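You operate a simulated robot arm through the tools that you are given. There is no shell and no other tool. Be economical: measure what you need, move in short steps, check, and stop when the job is done.

You are at the controls of a simulated two-armed robot. One attempt, no reset.

## Task
Put two of the test tubes from the window end of the side counter on top of the blue-footed cylinder. Then turn the grey knob to 3. Then pull the beakers door under the still open. Do these in the order given. Set down upright: test tube.

It is judged by the outcome, as a careful person would: the job done as asked, and still so three seconds after it is handed in. It fails if anything else is knocked over, pushed out of place, dropped, spilled or broken.

## Robot
Two 7-joint arms with two-finger parallel grippers on one trunk, on a base that drives. Base frame: it is fixed to the floor where the robot stands at the start and does not move with it; the origin is under the middle of the robot, x ahead of it, y to its left, z up; the surface under the hand at the start is at about z = 860. Readings come in mm, rad, newtons and seconds.
The left shoulder is at the start at [70, 188, 1215], the right one opposite. With the tool pointing down near the work surface each hand reaches from about 300 to 800 mm from the robot's upright axis, wherever it stands, measured 20 degrees to its own side. Places, roughly: beakers door under the still [-2000, 1500, 300]; grey knob [-2500, 1600, 1000]. Payload 3.91 kg a hand.
The tool frame of a hand sits at the grasp point between the pads (the TCP): z along the fingers, y along the line on which they close. The tips reach 30 mm beyond it. The gripper opens to 110 mm. The fingers are 20 mm wide and 10 mm thick; the gripper's body (48 by 112 mm) begins 55 mm behind the TCP.
Orientation is that of the tool frame in the base frame, as a unit quaternion [w, x, y, z]. With the fingers straight down and closing along the base's y, the tool's x points along the base's -x, its y along +y and its z along -z.

## Interface
- The arms move only by the tool nudge_tool. It takes "left_plan", "right_plan" or both (then of equal length, played together; a hand with none holds still); each is one flat list of numbers, 7 for each row, row after row: the shift along the tool's x, y, z in mm, then the turn, a rotation vector about the tool's x, y, z in rad, then the opening in per cent of the stroke, from 0 (shut) to 100 (fully open). In form: [x, y, z, ax, ay, az, jaw, x, y, z, ax, ay, az, jaw, ...]. A call has 1 to 12 rows; each row is the pose to reach, as a shift and turn from the pose commanded when the call began, along the tool's axes at that moment. A row lasts 0.2 s, in which the tool goes at most 50 mm and 0.15 rad; a call with a longer step from one row to the next is refused whole, and so is a gripper value outside its range. A pose out of reach is approached as far as the arm can. The call stops where the force on the tool passes 40 N (or 10 N more than at its start, if that is more) or the arm is blocked; 0.2 s more then pass. The fingers move at their own pace (about 72 mm/s each) and stop on an object; they squeeze with about 32 N. The grip force told is the motor's: it shows also when the fingers shut on nothing. Time passes only in rows, and 0.2 s behind the last, so rows that repeat a pose let the fingers close. The reply holds the time, the measured pose of the TCP, the force on the tool along the base axes, the opening and the grip force, in the units named above and with some noise, with the torque about the TCP (base axes, N m) and any sound that the robot's microphone picked up.
- Cameras (640 x 400 px; columns grow to the right, rows downward): "scene" is now at [130.6, -22, 1436.9]; the picture's right is [-0.26, -0.96, -0.00], its down [-0.63, 0.17, -0.76] and it looks along [0.73, -0.20, -0.65] (base axes); focal length 233 px, centre (320, 200). "left" rides on the left gripper at [72, -17, -103] in its tool frame; the picture's right is [0.23, 0.97, 0.00], its down [-0.76, 0.18, -0.62] and it looks along [-0.61, 0.14, 0.78] (tool axes); focal length 222 px, centre (320, 200). "right" rides on the right gripper at [72, 17, -103] in its tool frame; the picture's right is [-0.23, 0.97, 0.00], its down [-0.76, -0.18, -0.62] and it looks along [-0.61, -0.14, 0.78] (tool axes); focal length 222 px, centre (320, 200). There is no depth. A picture from a camera that has moved, and an enlarged one, comes with that camera's place and axes in the base frame and with its lens.
- camera(camera): a new picture of that camera. It takes no simulated time.
- raise_lower(by): slides the trunk up (or, below 0, down) by that many mm; the arms and the scene camera ride with it, the base frame stays. It gives what a move gives, with no picture.
- base_move(legs): drives the robot by 1 to 6 legs, each [ahead, turn to the left] in mm and rad, along the robot's own axes; the way and the turn of a leg run together, so that a leg with both is an arc; at most 1500 mm and 3.142 rad a leg. The arms and the cameras ride along, it lands a little off, and it stops where it bumps. It gives what a move gives.
- head_to(pan, tilt): turns the head with the scene camera to pan (to the left, within 1.501 rad either way) and tilt (down, from -0.506 to 1.204), counted from straight ahead of the robot. It gives what a move gives.
- zoom(camera, box): a new picture of the part [left, top, right, bottom] of that camera's present view, enlarged. It takes no simulated time.
- job_done(): hands the job in; it is judged then, once.

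Go step by step. Nothing tells you exact positions but the pictures and the camera data: compare them with the known pose of the tool, close in by small moves and look again before you grip or let go. The budget is 165 turns and 118 pictures, counting those below and the enlarged ones. Unless the task says otherwise, let go and move clear before handing in, and close with one line.

The tools are called as a command line: name --argument value ..., lists and objects as JSON in quotes. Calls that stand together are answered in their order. nudge_tool: Moves the arms, as the interface text tells. Its arguments: {"type":"object","properties":{"left_plan":{"type":"array"},"right_plan":{"type":"array"}},"required":[]} The other tools are called the same way: raise_lower (by) slides the trunk up or down; base_move (legs) drives the base; head_to (pan, tilt) turns the head that bears the scene camera; camera (camera) takes a picture; zoom (camera, box) takes an enlarged picture of a part of a camera's view; job_done () hands the job in.

At the start:

```text
clock: 0.0
left_tcp_pos: [457.4, 18.9, 1274.5]
left_orientation: [0.0, 0.0, 1.0, 0.0]
left_ft_force: [0.6, 0.2, 0.8]
left_torque: [-0.04, -0.01, 0.01]
left_gripper_width: 110.0
left_grasp_force: 0.1
right_tcp_pos: [450.4, -445.0, 1204.2]
right_orientation: [0.0, 0.001, 1.0, 0.0]
right_ft_force: [0.5, 0.3, -0.3]
right_torque: [-0.01, -0.01, -0.01]
right_gripper_width: 110.2
right_grasp_force: 0.0
trunk travel left (down, up): [-725.0, 215.0]
robot x, y, heading: [-0.1, -0.4, 0.0]
head pan, tilt: [-0.267, 0.714]
```

scene: 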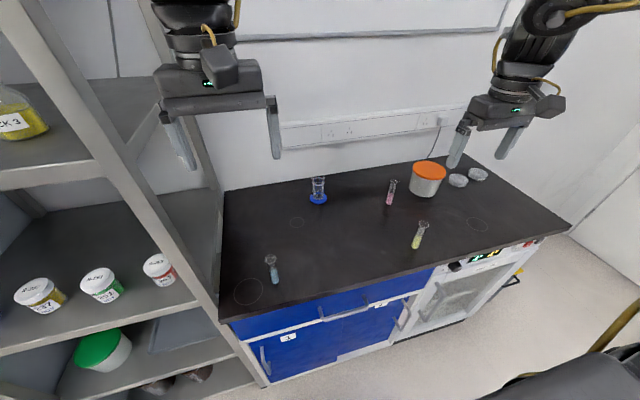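
right: 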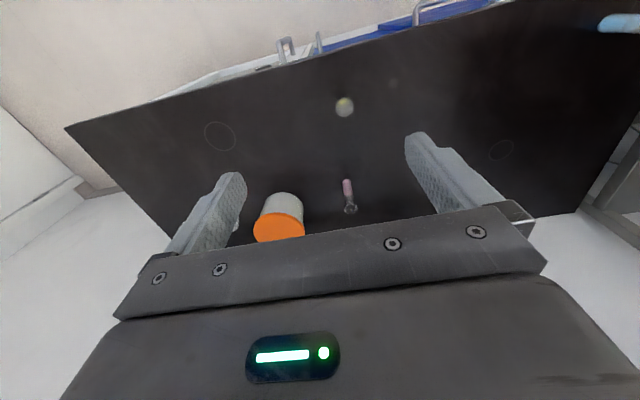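
left: 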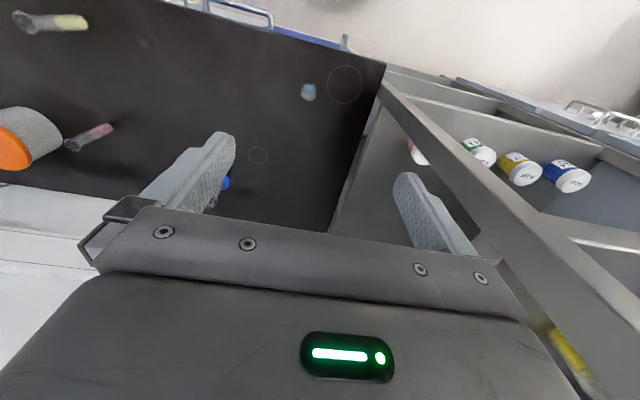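

I see a counter ahead with three test tubes and a blue-footed cylinder. I'll look around to find the window and work out which counter is the side counter.

zoom --camera "scene" --box '[220, 150, 540, 350]'

head_to --pan 1.4 --tilt 0.3

camera --camera "scene"

head_to --pan -1.4 --tilt 0.3

camera --camera "scene"

```text
2.00 times, centred on (380, 250) of scene
camera zoom: at [130.6, -22.0, 1436.9], right [-0.26, -0.96, 0.0], down [-0.63, 0.17, -0.76], along [0.73, -0.2, -0.65], focal length 466 px, centre (200, 100)
```

zoom: 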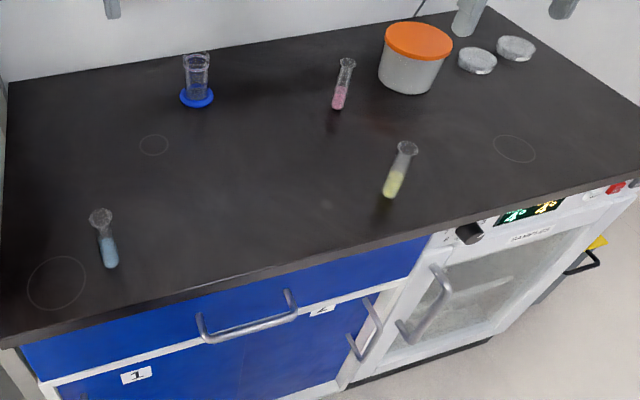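

```text
clock: 1.7
left_tcp_pos: [457.1, 19.5, 1275.1]
left_orientation: [0.0, 0.0, 1.0, 0.0]
left_ft_force: [0.0, -0.5, 0.4]
left_torque: [0.02, 0.0, -0.02]
left_gripper_width: 110.0
left_grasp_force: 0.0
right_tcp_pos: [449.9, -444.4, 1204.7]
right_orientation: [-0.001, 0.0, 1.0, 0.0]
right_ft_force: [-0.2, 0.3, -0.2]
right_torque: [0.0, 0.02, 0.01]
right_gripper_width: 109.9
right_grasp_force: 0.0
trunk travel left (down, up): [-725.0, 215.0]
robot x, y, heading: [2.8, -0.0, 0.005]
head pan, tilt: [1.4, 0.3]
```

```text
113 pictures are left
camera scene: at [65.1, 92.3, 1474.1], right [0.99, -0.17, 0.0], down [-0.05, -0.29, -0.96], along [0.16, 0.94, -0.3], focal length 233 px, centre (320, 200)
```

scene: 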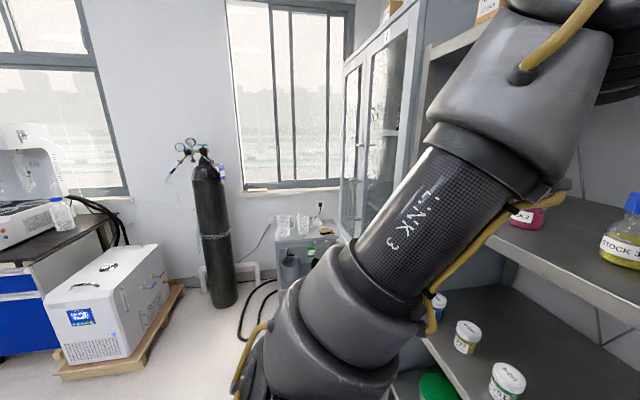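

```text
clock: 4.2
left_tcp_pos: [458.8, 19.9, 1274.8]
left_orientation: [0.0, 0.0, 1.0, 0.0]
left_ft_force: [0.1, 0.0, -0.6]
left_torque: [0.01, 0.02, -0.01]
left_gripper_width: 110.0
left_grasp_force: 0.0
right_tcp_pos: [450.3, -444.8, 1203.1]
right_orientation: [0.0, 0.0, 1.0, 0.0]
right_ft_force: [-0.2, 0.0, -1.2]
right_torque: [-0.02, -0.01, -0.02]
right_gripper_width: 110.1
right_grasp_force: 0.0
trunk travel left (down, up): [-725.0, 215.0]
robot x, y, heading: [1.7, -1.0, -0.001]
head pan, tilt: [-1.4, 0.3]
```

```text
112 pictures are left
camera scene: at [65.1, -91.7, 1474.1], right [-0.99, -0.17, 0.0], down [-0.05, 0.29, -0.96], along [0.16, -0.94, -0.3], focal length 233 px, centre (320, 200)
```

scene: 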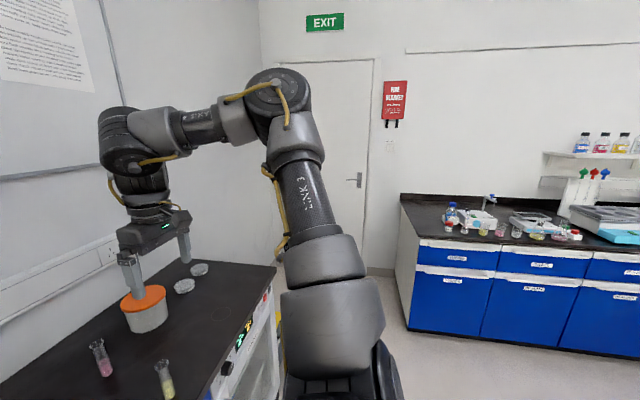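

The window is to the left (+y), and a bench with glassware stands to the right. I'll back off and turn to survey the rest of the room.

base_move --legs '[[-600, 0], [0, 1.57]]'

head_to --pan 0.0 --tilt 0.3

camera --camera "scene"

head_to --pan 1.4 --tilt 0.3

camera --camera "scene"

```text
clock: 11.5
left_tcp_pos: [-639.3, 457.8, 1275.5]
left_orientation: [0.0, 0.72, -0.694, 0.0]
left_ft_force: [0.0, -0.1, 0.0]
left_torque: [0.01, 0.01, 0.0]
left_gripper_width: 109.9
left_grasp_force: 0.2
right_tcp_pos: [-175.8, 469.3, 1204.9]
right_orientation: [0.0, 0.72, -0.694, -0.001]
right_ft_force: [0.1, -0.8, -0.3]
right_torque: [-0.03, -0.02, -0.02]
right_gripper_width: 110.1
right_grasp_force: 0.1
trunk travel left (down, up): [-725.0, 215.0]
robot x, y, heading: [-601.4, 1.7, 1.605]
head pan, tilt: [-1.4, 0.3]
```

```text
clock: 13.0
left_tcp_pos: [-639.8, 459.3, 1275.9]
left_orientation: [0.0, 0.719, -0.695, 0.0]
left_ft_force: [-0.3, -0.9, -0.4]
left_torque: [0.0, 0.01, -0.01]
left_gripper_width: 109.9
left_grasp_force: 0.0
right_tcp_pos: [-175.2, 468.0, 1204.0]
right_orientation: [0.0, 0.719, -0.695, -0.001]
right_ft_force: [-0.6, -0.9, -0.2]
right_torque: [-0.02, 0.01, 0.01]
right_gripper_width: 110.1
right_grasp_force: 0.1
trunk travel left (down, up): [-725.0, 215.0]
robot x, y, heading: [-603.6, 4.5, 1.602]
head pan, tilt: [0.0, 0.3]
```

```text
111 pictures are left
camera scene: at [-609.7, 147.0, 1474.1], right [1.0, 0.03, 0.0], down [0.01, -0.3, -0.96], along [-0.03, 0.95, -0.3], focal length 233 px, centre (320, 200)
```

scene: 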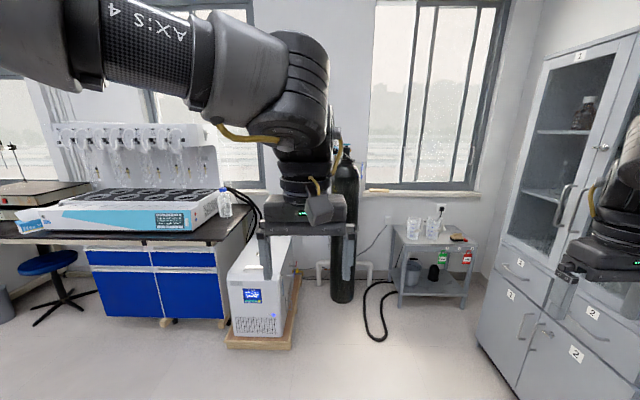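

```text
clock: 14.6
left_tcp_pos: [-639.3, 459.1, 1273.9]
left_orientation: [0.0, 0.719, -0.695, 0.0]
left_ft_force: [0.2, 0.3, 0.1]
left_torque: [0.02, 0.01, 0.01]
left_gripper_width: 110.1
left_grasp_force: 0.1
right_tcp_pos: [-174.7, 468.4, 1205.7]
right_orientation: [0.0, 0.719, -0.695, 0.0]
right_ft_force: [-0.5, 0.3, -0.1]
right_torque: [0.01, 0.0, -0.01]
right_gripper_width: 110.0
right_grasp_force: 0.0
trunk travel left (down, up): [-725.0, 215.0]
robot x, y, heading: [-604.9, 0.0, 1.604]
head pan, tilt: [1.4, 0.3]
```

```text
110 pictures are left
camera scene: at [-699.0, 66.5, 1474.2], right [0.14, 0.99, 0.0], down [0.29, -0.04, -0.96], along [-0.95, 0.13, -0.3], focal length 233 px, centre (320, 200)
```

scene: 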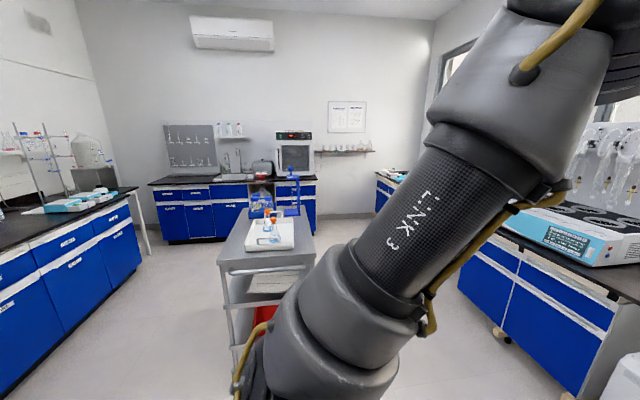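

The still stands on the window bench at the back left. I'll turn further round to check the other benches for test tubes.

base_move --legs '[[0, 1.4]]'

head_to --pan 0.8 --tilt 0.3

camera --camera "scene"

zoom --camera "scene" --box '[160, 100, 480, 300]'

head_to --pan -0.6 --tilt 0.3

camera --camera "scene"

```text
clock: 18.5
left_tcp_pos: [-1060.5, 35.4, 1274.5]
left_orientation: [-0.001, 0.998, -0.055, 0.001]
left_ft_force: [0.9, 1.0, 0.1]
left_torque: [0.02, -0.01, 0.04]
left_gripper_width: 110.1
left_grasp_force: 0.0
right_tcp_pos: [-1001.9, 495.5, 1204.4]
right_orientation: [0.001, 0.999, -0.054, 0.0]
right_ft_force: [0.1, -0.3, 0.7]
right_torque: [-0.01, -0.01, -0.01]
right_gripper_width: 110.2
right_grasp_force: 0.0
trunk travel left (down, up): [-725.0, 215.0]
robot x, y, heading: [-602.7, 5.6, 3.031]
head pan, tilt: [1.4, 0.3]
```

```text
clock: 19.5
left_tcp_pos: [-1059.7, 34.9, 1274.9]
left_orientation: [0.0, 0.999, -0.055, 0.001]
left_ft_force: [0.5, -0.2, 0.2]
left_torque: [-0.01, 0.0, 0.0]
left_gripper_width: 110.1
left_grasp_force: 0.1
right_tcp_pos: [-1001.8, 495.2, 1204.2]
right_orientation: [0.0, 0.999, -0.054, 0.0]
right_ft_force: [-1.6, -0.4, -0.3]
right_torque: [0.03, -0.02, 0.01]
right_gripper_width: 110.0
right_grasp_force: 0.0
trunk travel left (down, up): [-725.0, 215.0]
robot x, y, heading: [-601.6, 5.8, 3.024]
head pan, tilt: [0.799, 0.3]
```

```text
109 pictures are left
camera scene: at [-726.8, -49.9, 1474.2], right [-0.64, 0.77, 0.0], down [0.23, 0.19, -0.96], along [-0.74, -0.61, -0.3], focal length 233 px, centre (320, 200)
```

scene: 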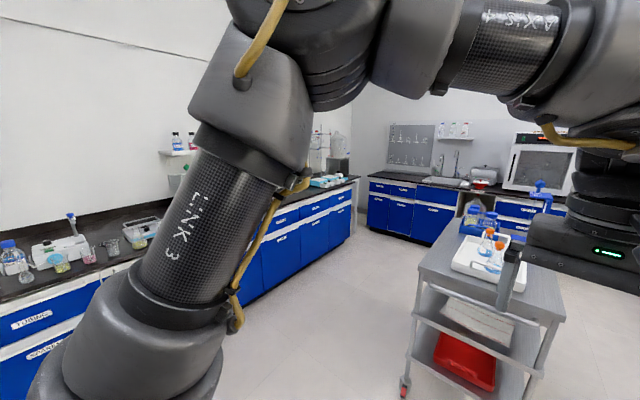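

```text
2.00 times, centred on (320, 200) of scene
camera zoom: at [-726.8, -49.9, 1474.2], right [-0.64, 0.77, 0.0], down [0.23, 0.19, -0.96], along [-0.74, -0.61, -0.3], focal length 466 px, centre (320, 200)
```

zoom: 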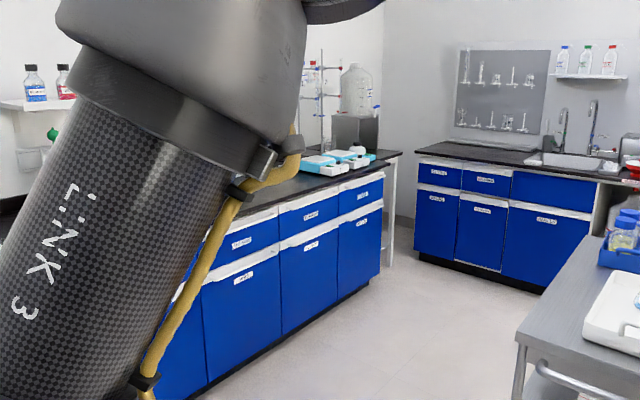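

```text
clock: 21.0
left_tcp_pos: [-1060.0, 34.6, 1274.6]
left_orientation: [0.0, 0.998, -0.055, 0.0]
left_ft_force: [-0.1, -0.1, 0.1]
left_torque: [-0.03, -0.02, -0.02]
left_gripper_width: 110.2
left_grasp_force: 0.2
right_tcp_pos: [-1002.7, 495.0, 1203.7]
right_orientation: [0.0, 0.998, -0.055, 0.0]
right_ft_force: [-0.7, 0.7, 0.0]
right_torque: [-0.01, 0.01, 0.02]
right_gripper_width: 110.0
right_grasp_force: 0.1
trunk travel left (down, up): [-725.0, 215.0]
robot x, y, heading: [-602.6, 3.2, 3.031]
head pan, tilt: [-0.6, 0.3]
```

```text
107 pictures are left
camera scene: at [-725.7, 70.3, 1474.1], right [0.65, 0.76, 0.0], down [0.22, -0.19, -0.96], along [-0.72, 0.62, -0.3], focal length 233 px, centre (320, 200)
```

scene: 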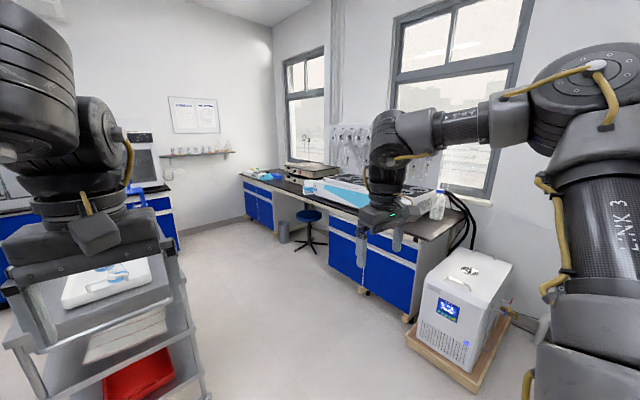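

The test tubes and the blue-footed cylinder are on the counter I started at, so that is the side counter. I'll go back there and look closely.

base_move --legs '[[0, -3.03], [550, 0]]'

head_to --pan -0.25 --tilt 0.7

camera --camera "scene"

zoom --camera "scene" --box '[280, 155, 440, 255]'

```text
clock: 31.3
left_tcp_pos: [411.8, 20.4, 1274.8]
left_orientation: [0.0, 0.001, 1.0, 0.0]
left_ft_force: [0.0, 0.6, 0.0]
left_torque: [0.03, 0.03, -0.02]
left_gripper_width: 110.0
left_grasp_force: 0.0
right_tcp_pos: [404.9, -445.0, 1205.0]
right_orientation: [0.001, 0.001, 1.0, 0.0]
right_ft_force: [-0.9, 0.8, -0.4]
right_torque: [-0.06, 0.0, 0.0]
right_gripper_width: 109.7
right_grasp_force: 0.0
trunk travel left (down, up): [-725.0, 215.0]
robot x, y, heading: [-48.2, 1.9, -0.003]
head pan, tilt: [-0.6, 0.3]
```

```text
clock: 32.2
left_tcp_pos: [413.6, 19.6, 1274.9]
left_orientation: [0.0, 0.001, 1.0, 0.0]
left_ft_force: [0.1, 0.6, 0.2]
left_torque: [0.01, 0.01, 0.01]
left_gripper_width: 110.3
left_grasp_force: 0.1
right_tcp_pos: [405.2, -443.4, 1203.5]
right_orientation: [0.0, 0.0, 1.0, 0.0]
right_ft_force: [-0.5, -0.2, 0.0]
right_torque: [0.04, -0.01, -0.02]
right_gripper_width: 109.9
right_grasp_force: 0.0
trunk travel left (down, up): [-725.0, 215.0]
robot x, y, heading: [-42.4, 1.0, 0.001]
head pan, tilt: [-0.25, 0.7]
```

```text
106 pictures are left
camera scene: at [87.9, -19.4, 1438.1], right [-0.25, -0.97, 0.0], down [-0.62, 0.16, -0.77], along [0.74, -0.19, -0.64], focal length 233 px, centre (320, 200)
```

scene: 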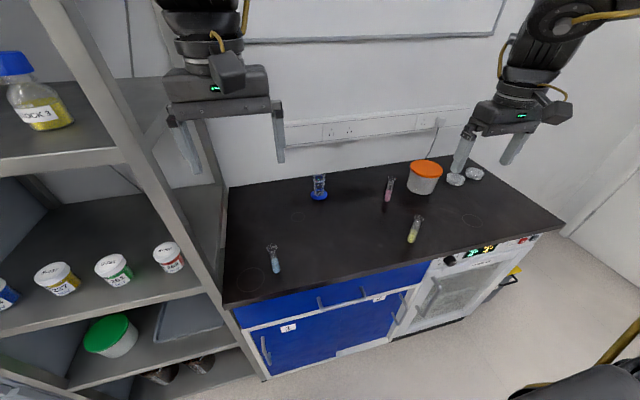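

```text
4.00 times, centred on (360, 205) of scene
camera zoom: at [87.9, -19.4, 1438.1], right [-0.25, -0.97, 0.0], down [-0.62, 0.16, -0.77], along [0.74, -0.19, -0.64], focal length 931 px, centre (160, 180)
```

zoom: 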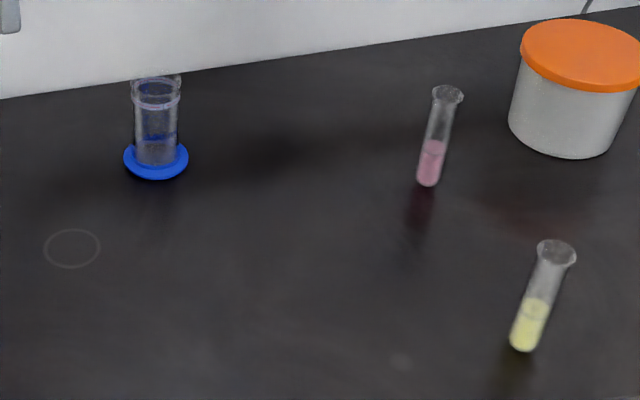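

The tubes flare at the rim, and the cylinder is glass with a blue foot. I'll bring the right wrist camera close to measure the cylinder.

nudge_tool --right_plan '[-24, 30, 19, 0, 0, 0, 100, -48, 60, 38, 0, 0, 0, 100, -73, 91, 58, 0, 0, 0, 100, -97, 122, 77, 0, 0, 0, 100, -122, 152, 96, 0, 0, 0, 100, -146, 183, 115, 0, 0, 0, 100, -170, 213, 135, 0, 0, 0, 100, -195, 244, 154, 0, 0, 0, 100]'

camera --camera "right"

zoom --camera "scene" --box '[240, 235, 320, 285]'

```text
clock: 34.0
left_tcp_pos: [413.5, 20.3, 1275.1]
left_orientation: [0.0, 0.001, 1.0, 0.0]
left_ft_force: [-0.5, -0.8, 0.1]
left_torque: [-0.02, 0.04, -0.04]
left_gripper_width: 110.0
left_grasp_force: 0.1
right_tcp_pos: [515.1, -284.6, 1060.8]
right_orientation: [0.0, 0.001, 1.0, 0.001]
right_ft_force: [0.2, -0.2, 0.2]
right_torque: [0.0, 0.01, 0.0]
right_gripper_width: 110.0
right_grasp_force: 0.1
right hand out of reach, approached as far as the arm can: row 5, 6, 7, 8
trunk travel left (down, up): [-725.0, 215.0]
robot x, y, heading: [-42.3, 2.3, -0.006]
head pan, tilt: [-0.25, 0.7]
```

```text
104 pictures are left
camera right: at [442.9, -266.1, 1164.4], right [0.23, 0.97, 0.0], down [0.76, -0.18, 0.62], along [0.61, -0.14, -0.78], focal length 222 px, centre (320, 200)
```

right: 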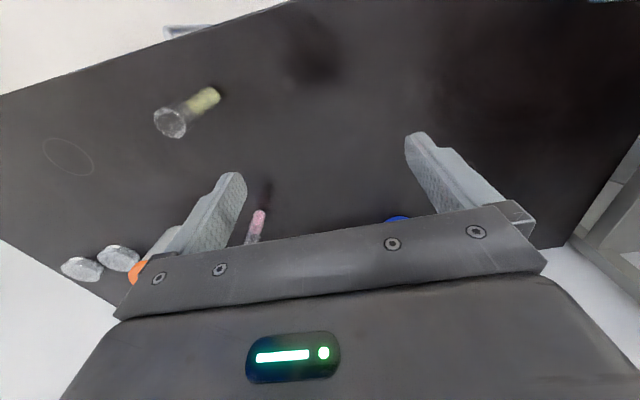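

```text
8.00 times, centred on (280, 260) of scene
camera zoom: at [88.1, -19.4, 1438.0], right [-0.25, -0.97, 0.0], down [-0.62, 0.16, -0.76], along [0.74, -0.19, -0.64], focal length 1863 px, centre (640, -280)
```

zoom: 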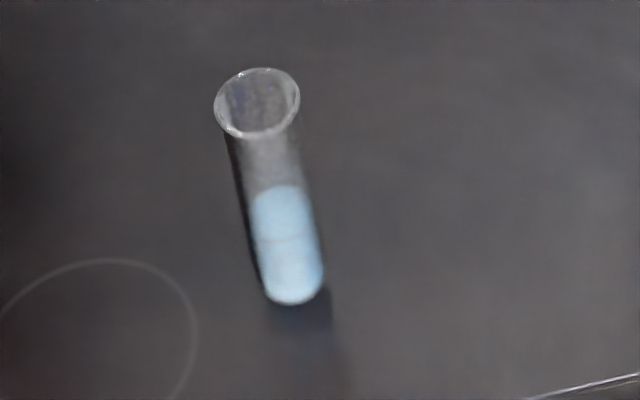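

The tubes are about 24 mm wide with a 34 mm rim and about 110 mm tall. The cylinder is about 46 mm wide with its top near z 950. My reach is short, so I'll drive closer to the counter.

base_move --legs '[[120, 0]]'

nudge_tool --right_plan '[-30, 25, 0, 0, 0, 0, 100, -60, 50, 0, 0, 0, 0, 100]'

camera --camera "right"

```text
clock: 35.2
left_tcp_pos: [532.7, 20.8, 1276.0]
left_orientation: [0.0, 0.0, 1.0, 0.0]
left_ft_force: [-0.3, 0.0, -0.3]
left_torque: [0.0, -0.02, 0.01]
left_gripper_width: 109.8
left_grasp_force: 0.0
right_tcp_pos: [634.6, -284.3, 1061.7]
right_orientation: [0.002, 0.0, 1.0, 0.001]
right_ft_force: [0.4, 0.5, -0.6]
right_torque: [0.0, 0.0, 0.01]
right_gripper_width: 110.3
right_grasp_force: 0.0
trunk travel left (down, up): [-725.0, 215.0]
robot x, y, heading: [76.9, 2.2, 0.0]
head pan, tilt: [-0.25, 0.7]
```

```text
clock: 35.8
left_tcp_pos: [533.7, 21.2, 1274.9]
left_orientation: [0.0, 0.0, 1.0, 0.0]
left_ft_force: [0.1, -0.4, 1.1]
left_torque: [0.01, 0.0, 0.0]
left_gripper_width: 109.9
left_grasp_force: 0.0
right_tcp_pos: [635.7, -284.4, 1061.7]
right_orientation: [0.002, 0.0, 1.0, 0.001]
right_ft_force: [0.0, 0.6, -0.2]
right_torque: [0.03, -0.02, 0.0]
right_gripper_width: 109.9
right_grasp_force: 0.0
right hand out of reach, approached as far as the arm can: row 1, 2
trunk travel left (down, up): [-725.0, 215.0]
robot x, y, heading: [77.4, 6.7, -0.0]
head pan, tilt: [-0.25, 0.7]
```

```text
102 pictures are left
camera right: at [563.5, -265.9, 1164.9], right [0.23, 0.97, 0.0], down [0.76, -0.18, 0.62], along [0.61, -0.14, -0.78], focal length 222 px, centre (320, 200)
```

right: 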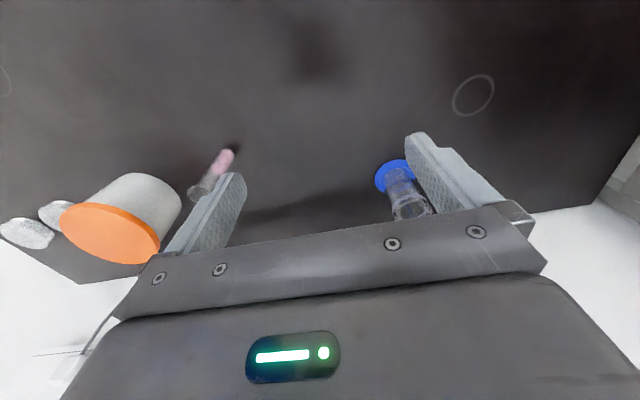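

The right arm is stopping short of its stated range. I'll test whether lowering the hand frees it.

nudge_tool --right_plan '[0, 0, 20, 0, 0, 0, 100, -30, 0, 20, 0, 0, 0, 100]'

nudge_tool --right_plan '[0, 30, 0, 0, 0, 0, 100]'

```text
clock: 36.4
left_tcp_pos: [533.9, 20.4, 1275.4]
left_orientation: [-0.001, 0.0, 1.0, 0.0]
left_ft_force: [0.0, 0.1, 0.2]
left_torque: [-0.02, 0.03, -0.02]
left_gripper_width: 110.1
left_grasp_force: 0.0
right_tcp_pos: [651.3, -300.7, 1043.1]
right_orientation: [0.003, -0.001, 1.0, 0.003]
right_ft_force: [0.8, 0.2, 0.0]
right_torque: [0.06, 0.01, -0.01]
right_gripper_width: 110.1
right_grasp_force: 0.0
right hand out of reach, approached as far as the arm can: row 2
trunk travel left (down, up): [-725.0, 215.0]
robot x, y, heading: [73.6, 4.2, 0.0]
head pan, tilt: [-0.25, 0.7]
```

```text
clock: 36.8
left_tcp_pos: [533.0, 21.8, 1276.4]
left_orientation: [0.0, 0.0, 1.0, 0.0]
left_ft_force: [0.0, -0.3, 0.1]
left_torque: [0.03, -0.02, 0.03]
left_gripper_width: 109.9
left_grasp_force: 0.1
right_tcp_pos: [634.6, -282.1, 1045.6]
right_orientation: [0.003, 0.0, 1.0, 0.001]
right_ft_force: [0.0, 0.2, 0.1]
right_torque: [-0.04, -0.03, -0.01]
right_gripper_width: 110.0
right_grasp_force: 0.2
right hand out of reach, approached as far as the arm can: row 1
trunk travel left (down, up): [-725.0, 215.0]
robot x, y, heading: [78.3, 2.4, -0.001]
head pan, tilt: [-0.25, 0.7]
```

Looks like a joint limit tied to the hand's yaw. I'll test turning the hand about its own axis.

nudge_tool --right_plan '[0, 0, 0, 0, 0, 0.15, 100, 0, 0, 0, 0, 0, 0.3, 100, -25, 25, 0, 0, 0, 0.3, 100, -50, 50, 0, 0, 0, 0.3, 100]'

nudge_tool --right_plan '[0, 0, 0, 0, 0, -0.15, 100, 0, 0, 0, 0, 0, -0.3, 100, 0, 0, 0, 0, 0, -0.45, 100, 0, 0, 0, 0, 0, -0.6, 100, -25, 25, 0, 0, 0, -0.6, 100, -50, 50, 0, 0, 0, -0.6, 100]'

```text
clock: 37.8
left_tcp_pos: [534.4, 20.1, 1274.7]
left_orientation: [0.001, 0.0, 1.0, -0.001]
left_ft_force: [0.1, -0.3, 0.5]
left_torque: [0.06, 0.0, 0.0]
left_gripper_width: 109.8
left_grasp_force: 0.0
right_tcp_pos: [634.9, -282.5, 1049.3]
right_orientation: [0.001, 0.151, 0.989, 0.002]
right_ft_force: [0.0, -0.3, 0.3]
right_torque: [-0.02, 0.02, 0.01]
right_gripper_width: 110.0
right_grasp_force: 0.1
right hand out of reach, approached as far as the arm can: row 3, 4
trunk travel left (down, up): [-725.0, 215.0]
robot x, y, heading: [78.4, 0.6, -0.002]
head pan, tilt: [-0.25, 0.7]
```

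```text
clock: 39.2
left_tcp_pos: [534.0, 20.5, 1274.4]
left_orientation: [0.0, 0.0, 1.0, 0.0]
left_ft_force: [0.3, 1.1, 0.0]
left_torque: [-0.01, -0.01, -0.01]
left_gripper_width: 109.9
left_grasp_force: 0.2
right_tcp_pos: [643.3, -291.1, 1050.2]
right_orientation: [0.002, -0.149, 0.989, 0.001]
right_ft_force: [0.5, 0.0, 0.2]
right_torque: [0.02, -0.01, 0.0]
right_gripper_width: 110.3
right_grasp_force: 0.0
right hand out of reach, approached as far as the arm can: row 5, 6
trunk travel left (down, up): [-725.0, 215.0]
robot x, y, heading: [75.9, 3.0, 0.0]
head pan, tilt: [-0.25, 0.7]
```

Yaw has no effect, so the limit depends on height relative to the trunk. I'll raise the trunk 180 and lower the hand to match the quoted working envelope.

raise_lower --by 180

nudge_tool --right_plan '[0, 0, 45, 0, 0, 0.15, 100, 0, 0, 90, 0, 0, 0.3, 100, 0, 0, 135, 0, 0, 0.3, 100, 0, 0, 180, 0, 0, 0.3, 100]'

nudge_tool --right_plan '[-25, 25, 0, 0, 0, 0, 100, -50, 50, 0, 0, 0, 0, 100, -75, 75, 0, 0, 0, 0, 100]'

```text
clock: 41.2
left_tcp_pos: [533.6, 20.9, 1456.1]
left_orientation: [0.0, 0.0, 1.0, 0.0]
left_ft_force: [-0.1, -0.2, 0.6]
left_torque: [-0.03, 0.03, 0.0]
left_gripper_width: 110.2
left_grasp_force: 0.1
right_tcp_pos: [642.2, -291.9, 1228.9]
right_orientation: [0.002, -0.15, 0.989, 0.002]
right_ft_force: [0.4, 0.5, -0.5]
right_torque: [0.0, 0.02, -0.02]
right_gripper_width: 109.9
right_grasp_force: 0.0
trunk travel left (down, up): [-905.0, 35.0]
robot x, y, heading: [80.5, 0.2, -0.004]
head pan, tilt: [-0.25, 0.7]
```

```text
clock: 42.2
left_tcp_pos: [533.8, 20.6, 1456.2]
left_orientation: [0.0, 0.0, 1.0, 0.0]
left_ft_force: [0.2, -0.4, -0.3]
left_torque: [0.03, -0.04, 0.02]
left_gripper_width: 110.3
left_grasp_force: 0.1
right_tcp_pos: [603.8, -323.3, 1095.5]
right_orientation: [0.002, 0.001, 1.0, 0.004]
right_ft_force: [-0.1, 0.3, -0.2]
right_torque: [0.01, 0.04, -0.01]
right_gripper_width: 109.9
right_grasp_force: 0.1
right hand out of reach, approached as far as the arm can: row 1, 2, 3, 4
trunk travel left (down, up): [-905.0, 35.0]
robot x, y, heading: [79.4, 0.0, 0.001]
head pan, tilt: [-0.25, 0.7]
```

```text
clock: 43.0
left_tcp_pos: [534.6, 19.9, 1455.1]
left_orientation: [0.0, 0.0, 1.0, -0.001]
left_ft_force: [0.0, 0.2, 0.3]
left_torque: [0.0, 0.0, -0.01]
left_gripper_width: 110.0
left_grasp_force: 0.0
right_tcp_pos: [623.8, -305.5, 1138.4]
right_orientation: [0.002, 0.0, 1.0, 0.003]
right_ft_force: [0.0, 0.0, 0.9]
right_torque: [-0.01, -0.02, -0.03]
right_gripper_width: 110.3
right_grasp_force: 0.0
right hand out of reach, approached as far as the arm can: row 1, 2, 3
trunk travel left (down, up): [-905.0, 35.0]
robot x, y, heading: [77.9, 1.4, 0.005]
head pan, tilt: [-0.25, 0.7]
```

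Lowering relative to the trunk makes it worse, so I'll put the trunk back down and look at the arm's posture.

raise_lower --by -180

head_to --pan -0.7 --tilt 0.0

camera --camera "scene"

```text
clock: 45.0
left_tcp_pos: [532.3, 20.5, 1274.9]
left_orientation: [0.0, 0.0, 1.0, 0.0]
left_ft_force: [0.9, 0.2, 0.1]
left_torque: [0.01, 0.01, 0.0]
left_gripper_width: 110.3
left_grasp_force: 0.0
right_tcp_pos: [624.2, -305.4, 959.7]
right_orientation: [0.002, 0.0, 1.0, 0.002]
right_ft_force: [0.0, 0.0, 0.5]
right_torque: [0.0, -0.02, -0.01]
right_gripper_width: 110.0
right_grasp_force: 0.0
trunk travel left (down, up): [-725.0, 215.0]
robot x, y, heading: [79.6, 3.8, 0.001]
head pan, tilt: [-0.25, 0.7]
```

```text
clock: 46.1
left_tcp_pos: [535.0, 20.9, 1274.6]
left_orientation: [-0.001, 0.0, 1.0, 0.0]
left_ft_force: [1.5, -1.1, 0.0]
left_torque: [0.01, 0.01, 0.01]
left_gripper_width: 109.4
left_grasp_force: 0.0
right_tcp_pos: [623.5, -305.5, 959.3]
right_orientation: [0.002, 0.0, 1.0, 0.002]
right_ft_force: [0.7, 0.3, -0.1]
right_torque: [0.0, 0.01, 0.0]
right_gripper_width: 109.9
right_grasp_force: 0.1
trunk travel left (down, up): [-725.0, 215.0]
robot x, y, heading: [76.2, 3.4, -0.001]
head pan, tilt: [-0.7, 0.0]
```

```text
101 pictures are left
camera scene: at [195.3, -56.2, 1501.8], right [-0.64, -0.76, 0.0], down [0.0, 0.0, -1.0], along [0.76, -0.64, 0.0], focal length 233 px, centre (320, 200)
```

scene: 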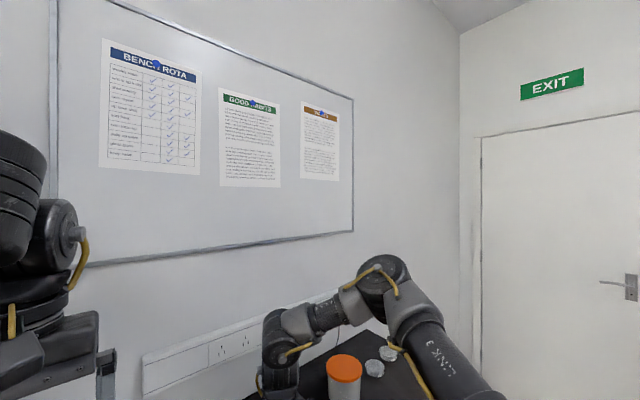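

The right elbow is bent outward. I'll map how far the hand goes further to its own side, lifting clear of the tubes first.

nudge_tool --right_plan '[0, 0, -50, 0, 0, 0, 100, 0, 0, -100, 0, 0, 0, 100, 0, 0, -150, 0, 0, 0, 100, 0, -50, -150, 0, 0, 0, 100, 0, -100, -150, 0, 0, 0, 100, -50, -100, -150, 0, 0, 0, 100, -100, -100, -150, 0, 0, 0, 100, -150, -100, -150, 0, 0, 0, 100, -200, -100, -150, 0, 0, 0, 100]'

```text
clock: 48.1
left_tcp_pos: [534.6, 21.1, 1274.0]
left_orientation: [-0.001, 0.0, 1.0, -0.001]
left_ft_force: [0.1, 0.5, -0.3]
left_torque: [-0.01, 0.01, 0.02]
left_gripper_width: 110.2
left_grasp_force: 0.0
right_tcp_pos: [694.7, -415.9, 1084.7]
right_orientation: [0.004, 0.0, 1.0, 0.003]
right_ft_force: [0.0, 0.1, -0.3]
right_torque: [-0.01, 0.02, 0.01]
right_gripper_width: 110.0
right_grasp_force: 0.0
right hand out of reach, approached as far as the arm can: row 7, 8, 9
trunk travel left (down, up): [-725.0, 215.0]
robot x, y, heading: [75.3, 1.5, -0.003]
head pan, tilt: [-0.7, 0.0]
```

The arm reaches further when the target lies more to its own side. I'll draw both hands back, then move ahead a bit and turn left so the cylinder comes into the right arm's good region.

nudge_tool --left_plan '[40, 0, 0, 0, 0, 0, 100, 80, 0, 0, 0, 0, 0, 100, 120, 0, 0, 0, 0, 0, 100, 160, 0, 0, 0, 0, 0, 100]' --right_plan '[45, 0, 0, 0, 0, 0, 100, 90, 0, 0, 0, 0, 0, 100, 135, 0, 0, 0, 0, 0, 100, 180, 0, 0, 0, 0, 0, 100]'

base_move --legs '[[40, 0], [0, 0.4]]'

head_to --pan -0.6 --tilt 0.8

camera --camera "scene"

camera --camera "right"

```text
clock: 49.1
left_tcp_pos: [368.9, 21.2, 1277.9]
left_orientation: [0.003, 0.0, 1.0, 0.0]
left_ft_force: [-1.0, -0.3, 0.5]
left_torque: [-0.01, -0.03, -0.02]
left_gripper_width: 110.3
left_grasp_force: 0.1
right_tcp_pos: [505.4, -418.5, 1089.9]
right_orientation: [0.005, -0.001, 1.0, 0.003]
right_ft_force: [-0.7, 0.8, 0.1]
right_torque: [0.03, -0.04, 0.04]
right_gripper_width: 110.2
right_grasp_force: 0.1
trunk travel left (down, up): [-725.0, 215.0]
robot x, y, heading: [78.8, 3.2, 0.001]
head pan, tilt: [-0.7, 0.0]
```

```text
clock: 51.2
left_tcp_pos: [383.4, 135.9, 1276.4]
left_orientation: [0.0, -0.2, 0.98, 0.0]
left_ft_force: [0.6, -0.7, -0.8]
left_torque: [-0.01, 0.0, 0.01]
left_gripper_width: 110.1
left_grasp_force: 0.1
right_tcp_pos: [680.2, -217.6, 1087.6]
right_orientation: [0.002, -0.2, 0.98, 0.003]
right_ft_force: [-0.3, -0.6, 0.1]
right_torque: [-0.01, 0.03, -0.01]
right_gripper_width: 110.2
right_grasp_force: 0.0
trunk travel left (down, up): [-725.0, 215.0]
robot x, y, heading: [119.5, 0.6, 0.403]
head pan, tilt: [-0.7, 0.0]
```

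```text
clock: 52.3
left_tcp_pos: [384.3, 137.1, 1275.1]
left_orientation: [0.001, -0.2, 0.98, 0.0]
left_ft_force: [-0.5, 0.8, 0.4]
left_torque: [0.01, 0.03, 0.0]
left_gripper_width: 110.1
left_grasp_force: 0.1
right_tcp_pos: [678.8, -215.4, 1088.3]
right_orientation: [0.003, -0.199, 0.98, 0.003]
right_ft_force: [-0.1, -0.2, 0.8]
right_torque: [0.03, 0.02, 0.01]
right_gripper_width: 110.1
right_grasp_force: 0.0
trunk travel left (down, up): [-725.0, 215.0]
robot x, y, heading: [119.7, 0.9, 0.403]
head pan, tilt: [-0.6, 0.799]
```

```text
100 pictures are left
camera scene: at [242.4, 5.2, 1429.8], right [-0.2, -0.98, 0.0], down [-0.7, 0.14, -0.7], along [0.68, -0.14, -0.72], focal length 233 px, centre (320, 200)
```

scene: 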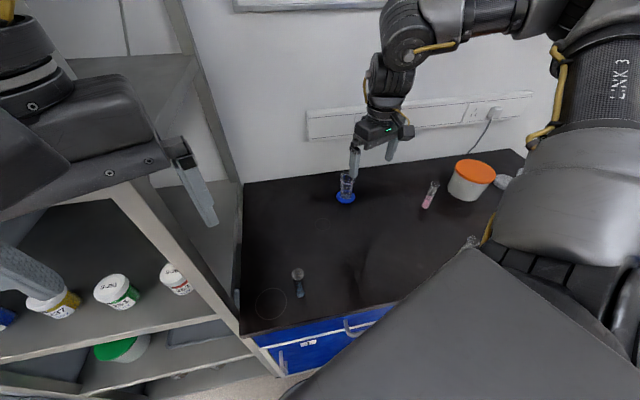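

```text
99 pictures are left
camera right: at [606.7, -228.8, 1191.1], right [-0.17, 0.99, 0.01], down [0.77, 0.13, 0.63], along [0.62, 0.11, -0.78], focal length 222 px, centre (320, 200)
```

right: 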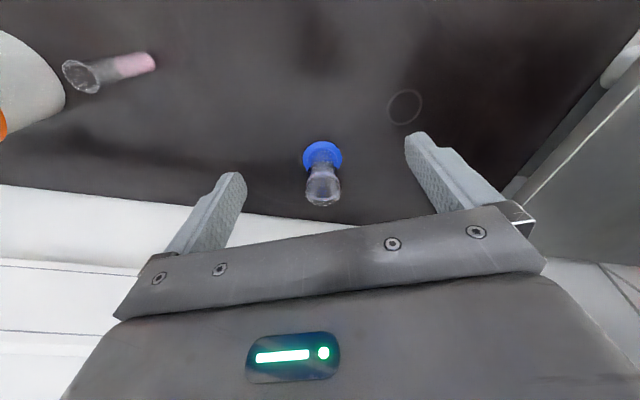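

The cylinder stands near (776, -193). I'll zoom in on its mouth.

zoom --camera "right" --box '[272, 130, 368, 220]'

zoom --camera "scene" --box '[315, 160, 379, 210]'

```text
4.44 times, centred on (320, 175) of right
camera zoom: at [606.7, -228.8, 1191.1], right [-0.17, 0.99, 0.01], down [0.77, 0.13, 0.63], along [0.62, 0.11, -0.78], focal length 987 px, centre (320, 311)
```

zoom: 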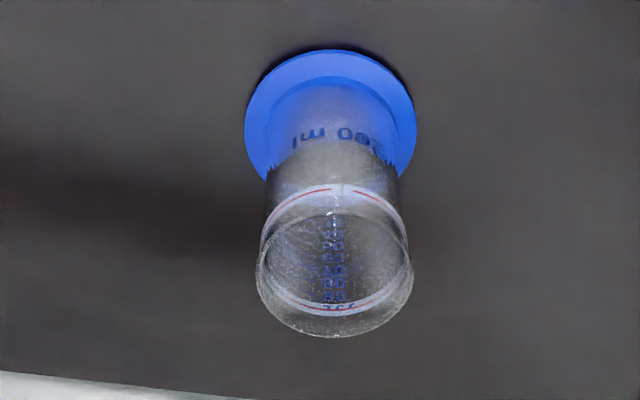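

```text
8.00 times, centred on (347, 185) of scene
camera zoom: at [242.4, 5.2, 1429.8], right [-0.2, -0.98, 0.0], down [-0.7, 0.14, -0.7], along [0.68, -0.14, -0.72], focal length 1863 px, centre (104, 320)
```

zoom: 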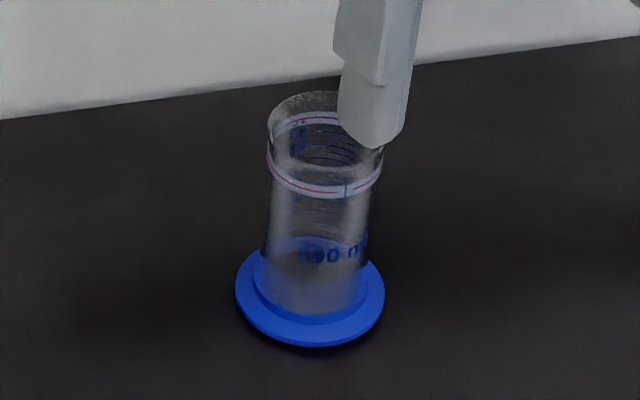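

The cylinder is empty glass, about 48 mm across outside, 22–24 mm radius. The tube bodies are about 21 mm with 27 mm rims, so two tubes should stand in it together. I'll start with the blue-liquid tube nearest the window. I'll back off 200 mm and pitch the right tool 45° forward to grip it by its body below the flare.

base_move --legs '[[-200, 0]]'

nudge_tool --right_plan '[0, 0, 0, 0, -0.13, 0, 100, 0, 0, 0, 0, -0.26, 0, 100, 0, 0, 0, 0, -0.39, 0, 100, 0, 0, 0, 0, -0.52, 0, 100, 0, 0, 0, 0, -0.65, 0, 100, 0, 0, 0, 0, -0.785, 0, 100]'

camera --camera "scene"

camera --camera "right"

```text
clock: 53.9
left_tcp_pos: [204.0, 60.0, 1275.6]
left_orientation: [-0.001, -0.199, 0.98, 0.001]
left_ft_force: [0.2, -0.2, 0.1]
left_torque: [0.01, 0.02, -0.02]
left_gripper_width: 110.0
left_grasp_force: 0.1
right_tcp_pos: [500.8, -291.8, 1086.4]
right_orientation: [0.001, -0.2, 0.98, 0.002]
right_ft_force: [0.7, 0.6, 0.1]
right_torque: [0.03, 0.04, -0.01]
right_gripper_width: 110.0
right_grasp_force: 0.0
trunk travel left (down, up): [-725.0, 215.0]
robot x, y, heading: [-62.3, -73.2, 0.4]
head pan, tilt: [-0.6, 0.799]
```

```text
clock: 55.3
left_tcp_pos: [201.1, 61.0, 1276.7]
left_orientation: [0.0, -0.199, 0.98, 0.0]
left_ft_force: [-0.1, -0.4, -0.7]
left_torque: [0.0, -0.01, 0.03]
left_gripper_width: 109.8
left_grasp_force: 0.0
right_tcp_pos: [497.0, -292.7, 1090.8]
right_orientation: [0.347, -0.187, 0.916, 0.074]
right_ft_force: [-1.4, 0.0, -0.2]
right_torque: [0.0, -0.02, 0.0]
right_gripper_width: 109.8
right_grasp_force: 0.0
right hand out of reach, approached as far as the arm can: row 6
trunk travel left (down, up): [-725.0, 215.0]
robot x, y, heading: [-65.1, -76.6, 0.404]
head pan, tilt: [-0.6, 0.799]
```

```text
96 pictures are left
camera scene: at [59.8, -70.7, 1429.9], right [-0.2, -0.98, 0.0], down [-0.7, 0.14, -0.7], along [0.68, -0.14, -0.72], focal length 233 px, centre (320, 200)
```

scene: 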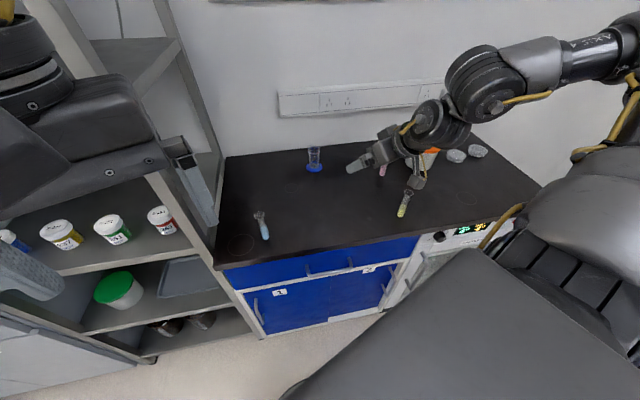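

```text
95 pictures are left
camera right: at [377.7, -324.1, 1118.4], right [-0.22, 0.96, 0.16], down [0.21, -0.11, 0.97], along [0.95, 0.25, -0.18], focal length 222 px, centre (320, 200)
```

right: 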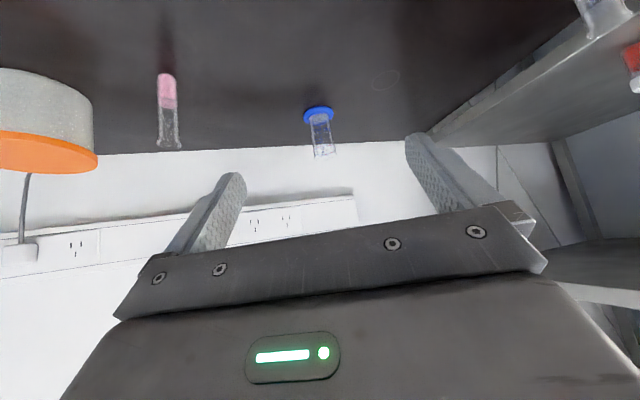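

The tool pitched about 0.73 rad before reaching its limit, which is enough. I'll raise the left hand out of the way and bring the right hand to about 90 mm short of the blue tube at (474, 4).

nudge_tool --left_plan '[0, 0, -40, 0, 0, 0, 100, 0, 0, -80, 0, 0, 0, 100, 0, 0, -120, 0, 0, 0, 100, 0, 0, -120, 0, 0, 0, 100, 0, 0, -120, 0, 0, 0, 100, 0, 0, -120, 0, 0, 0, 100, 0, 0, -120, 0, 0, 0, 100]' --right_plan '[12, 40, 14, 0, 0, 0, 100, 24, 80, 29, 0, 0, 0, 100, 36, 121, 43, 0, 0, 0, 100, 48, 161, 58, 0, 0, 0, 100, 60, 202, 72, 0, 0, 0, 100, 71, 242, 87, 0, 0, 0, 100, 83, 283, 102, 0, 0, 0, 100]'

camera --camera "right"

camera --camera "scene"

```text
clock: 56.9
left_tcp_pos: [203.3, 57.4, 1391.2]
left_orientation: [0.0, -0.201, 0.98, -0.001]
left_ft_force: [-0.8, 0.6, 1.1]
left_torque: [-0.01, 0.01, 0.0]
left_gripper_width: 109.9
left_grasp_force: 0.0
left hand out of reach, approached as far as the arm can: row 3, 4, 5, 6, 7
right_tcp_pos: [465.5, -167.8, 952.1]
right_orientation: [0.345, -0.191, 0.915, 0.086]
right_ft_force: [0.4, -0.2, -0.4]
right_torque: [-0.01, -0.03, 0.02]
right_gripper_width: 110.0
right_grasp_force: 0.0
right hand out of reach, approached as far as the arm can: row 1, 2, 3, 4, 5, 6, 7
trunk travel left (down, up): [-725.0, 215.0]
robot x, y, heading: [-62.7, -76.8, 0.399]
head pan, tilt: [-0.6, 0.799]
```

```text
94 pictures are left
camera right: at [347.3, -201.8, 981.8], right [-0.24, 0.95, 0.17], down [0.22, -0.12, 0.97], along [0.94, 0.27, -0.18], focal length 222 px, centre (320, 200)
```

right: 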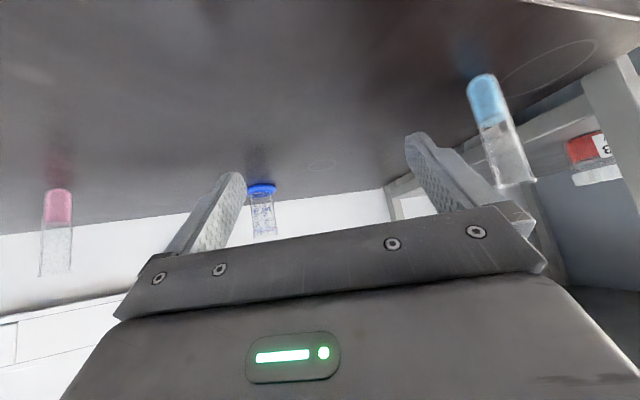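

```text
93 pictures are left
camera scene: at [62.4, -71.4, 1429.7], right [-0.2, -0.98, 0.0], down [-0.7, 0.14, -0.7], along [0.68, -0.14, -0.72], focal length 233 px, centre (320, 200)
```

scene: 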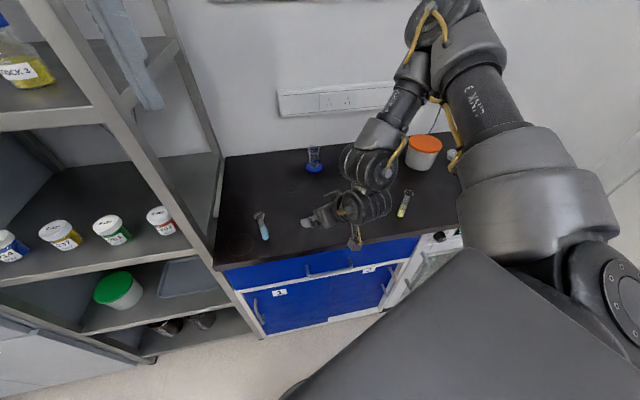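

The right hand can't swing inward past y' of about -290. I'll lift and retract it, then turn left 0.33 so the blue tube falls on its side.

nudge_tool --right_plan '[-6, 0, -45, 0, 0, 0, 100, -12, 0, -90, 0, 0, 0, 100, -18, 0, -135, 0, 0, 0, 100, -25, 0, -178, 0, 0, 0, 100]'

base_move --legs '[[0, 0.33]]'

camera --camera "right"

```text
clock: 57.9
left_tcp_pos: [196.2, 56.0, 1391.7]
left_orientation: [0.002, -0.201, 0.98, 0.0]
left_ft_force: [0.0, -1.3, 0.5]
left_torque: [0.01, -0.06, 0.02]
left_gripper_width: 110.1
left_grasp_force: 0.1
right_tcp_pos: [487.4, -190.1, 1127.0]
right_orientation: [0.347, -0.188, 0.916, 0.075]
right_ft_force: [-0.9, -0.8, 0.7]
right_torque: [0.03, -0.06, 0.01]
right_gripper_width: 110.2
right_grasp_force: 0.0
right hand out of reach, approached as far as the arm can: row 1, 2, 3, 4
trunk travel left (down, up): [-725.0, 215.0]
robot x, y, heading: [-63.5, -78.2, 0.403]
head pan, tilt: [-0.6, 0.799]
```

```text
clock: 59.3
left_tcp_pos: [145.5, 134.7, 1392.2]
left_orientation: [0.0, -0.358, 0.934, 0.0]
left_ft_force: [-0.2, 0.7, 1.0]
left_torque: [0.01, -0.01, 0.0]
left_gripper_width: 110.0
left_grasp_force: 0.1
right_tcp_pos: [498.9, -3.0, 1124.4]
right_orientation: [0.329, -0.334, 0.874, 0.13]
right_ft_force: [0.1, -0.2, 0.4]
right_torque: [0.0, 0.0, 0.0]
right_gripper_width: 110.0
right_grasp_force: 0.0
trunk travel left (down, up): [-725.0, 215.0]
robot x, y, heading: [-64.0, -74.8, 0.729]
head pan, tilt: [-0.6, 0.799]
```

```text
92 pictures are left
camera right: at [397.0, -72.1, 1153.9], right [-0.52, 0.84, 0.16], down [0.24, -0.03, 0.97], along [0.82, 0.55, -0.19], focal length 222 px, centre (320, 200)
```

right: 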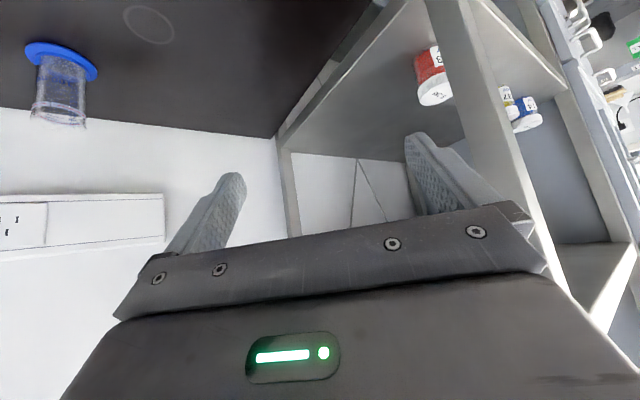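

The hand is now above the tube. I'll back it off about 100 mm along its heading at this height and see how it responds.

nudge_tool --right_plan '[26, 7, -23, 0, 0, 0, 100, 52, 14, -46, 0, 0, 0, 100, 78, 22, -69, 0, 0, 0, 100]'

```text
clock: 60.1
left_tcp_pos: [143.3, 135.8, 1390.7]
left_orientation: [0.001, -0.357, 0.934, -0.001]
left_ft_force: [-0.3, 0.1, 0.1]
left_torque: [0.01, 0.03, 0.0]
left_gripper_width: 109.9
left_grasp_force: 0.0
right_tcp_pos: [495.8, -5.8, 1137.4]
right_orientation: [0.329, -0.334, 0.874, 0.13]
right_ft_force: [0.2, 0.6, 0.1]
right_torque: [0.0, -0.03, 0.0]
right_gripper_width: 109.9
right_grasp_force: 0.0
right hand out of reach, approached as far as the arm can: row 1, 2, 3
trunk travel left (down, up): [-725.0, 215.0]
robot x, y, heading: [-56.2, -77.2, 0.727]
head pan, tilt: [-0.6, 0.799]
```

It still won't move; the commanded pose may be stuck out of reach. I'll test a shift to its own side (tool -y).

nudge_tool --right_plan '[0, -50, 0, 0, 0, 0, 100, 0, -100, 0, 0, 0, 0, 100]'

```text
clock: 60.7
left_tcp_pos: [146.7, 132.1, 1391.3]
left_orientation: [0.0, -0.357, 0.934, 0.0]
left_ft_force: [0.3, -0.3, -0.8]
left_torque: [0.05, 0.0, 0.02]
left_gripper_width: 109.8
left_grasp_force: 0.0
right_tcp_pos: [568.2, -82.2, 1134.4]
right_orientation: [0.329, -0.335, 0.873, 0.132]
right_ft_force: [0.3, -0.8, -0.3]
right_torque: [0.02, 0.03, 0.0]
right_gripper_width: 109.9
right_grasp_force: 0.0
trunk travel left (down, up): [-725.0, 215.0]
robot x, y, heading: [-63.6, -74.4, 0.727]
head pan, tilt: [-0.6, 0.799]
```

It moves freely at this offset. I'll try retracting from here.

nudge_tool --right_plan '[26, 0, -23, 0, 0, 0, 100, 52, 0, -46, 0, 0, 0, 100, 78, 0, -69, 0, 0, 0, 100, 104, 0, -92, 0, 0, 0, 100]'

```text
clock: 61.7
left_tcp_pos: [140.7, 133.7, 1391.8]
left_orientation: [0.001, -0.358, 0.934, -0.001]
left_ft_force: [-0.7, -1.0, 0.3]
left_torque: [0.02, 0.0, -0.04]
left_gripper_width: 109.7
left_grasp_force: 0.0
right_tcp_pos: [519.7, -173.0, 1153.3]
right_orientation: [0.331, -0.334, 0.873, 0.13]
right_ft_force: [0.4, -0.3, 0.5]
right_torque: [0.02, -0.03, 0.01]
right_gripper_width: 109.8
right_grasp_force: 0.0
right hand out of reach, approached as far as the arm can: row 2, 3, 4
trunk travel left (down, up): [-725.0, 215.0]
robot x, y, heading: [-64.1, -75.8, 0.73]
head pan, tilt: [-0.6, 0.799]
```

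The pitched posture runs into joint limits. I'll go back to a vertical tool, gripping the tube near its rim so it hangs plumb, which also suits lowering it into the cylinder.

nudge_tool --right_plan '[0, 0, 0, 0, 0.145, 0, 100, 0, 0, 0, 0, 0.29, 0, 100, 0, 0, 0, 0, 0.435, 0, 100, 0, 0, 0, 0, 0.58, 0, 100, 0, 0, 0, 0, 0.724, 0, 100]'

camera --camera "right"

```text
clock: 62.9
left_tcp_pos: [145.9, 136.9, 1390.2]
left_orientation: [0.0, -0.358, 0.934, -0.001]
left_ft_force: [0.8, -0.6, 0.0]
left_torque: [0.02, 0.03, 0.02]
left_gripper_width: 110.1
left_grasp_force: 0.1
right_tcp_pos: [521.9, -170.8, 1153.1]
right_orientation: [-0.003, -0.358, 0.934, 0.003]
right_ft_force: [-0.5, 0.4, -0.7]
right_torque: [-0.02, 0.02, -0.01]
right_gripper_width: 110.0
right_grasp_force: 0.0
trunk travel left (down, up): [-725.0, 215.0]
robot x, y, heading: [-64.6, -77.9, 0.729]
head pan, tilt: [-0.6, 0.799]
```

```text
91 pictures are left
camera right: at [457.6, -204.8, 1256.6], right [-0.48, 0.88, 0.01], down [0.69, 0.38, 0.62], along [0.54, 0.3, -0.79], focal length 222 px, centre (320, 200)
```

right: 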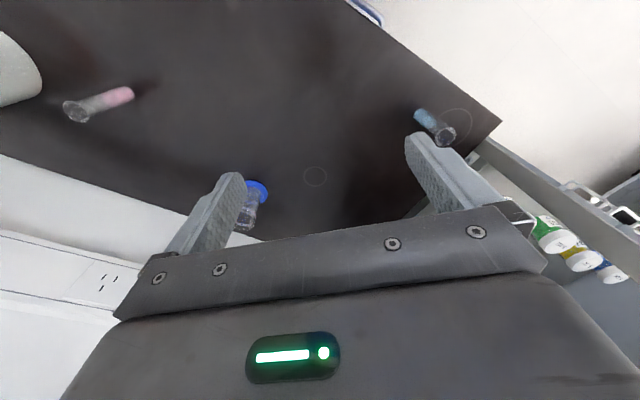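

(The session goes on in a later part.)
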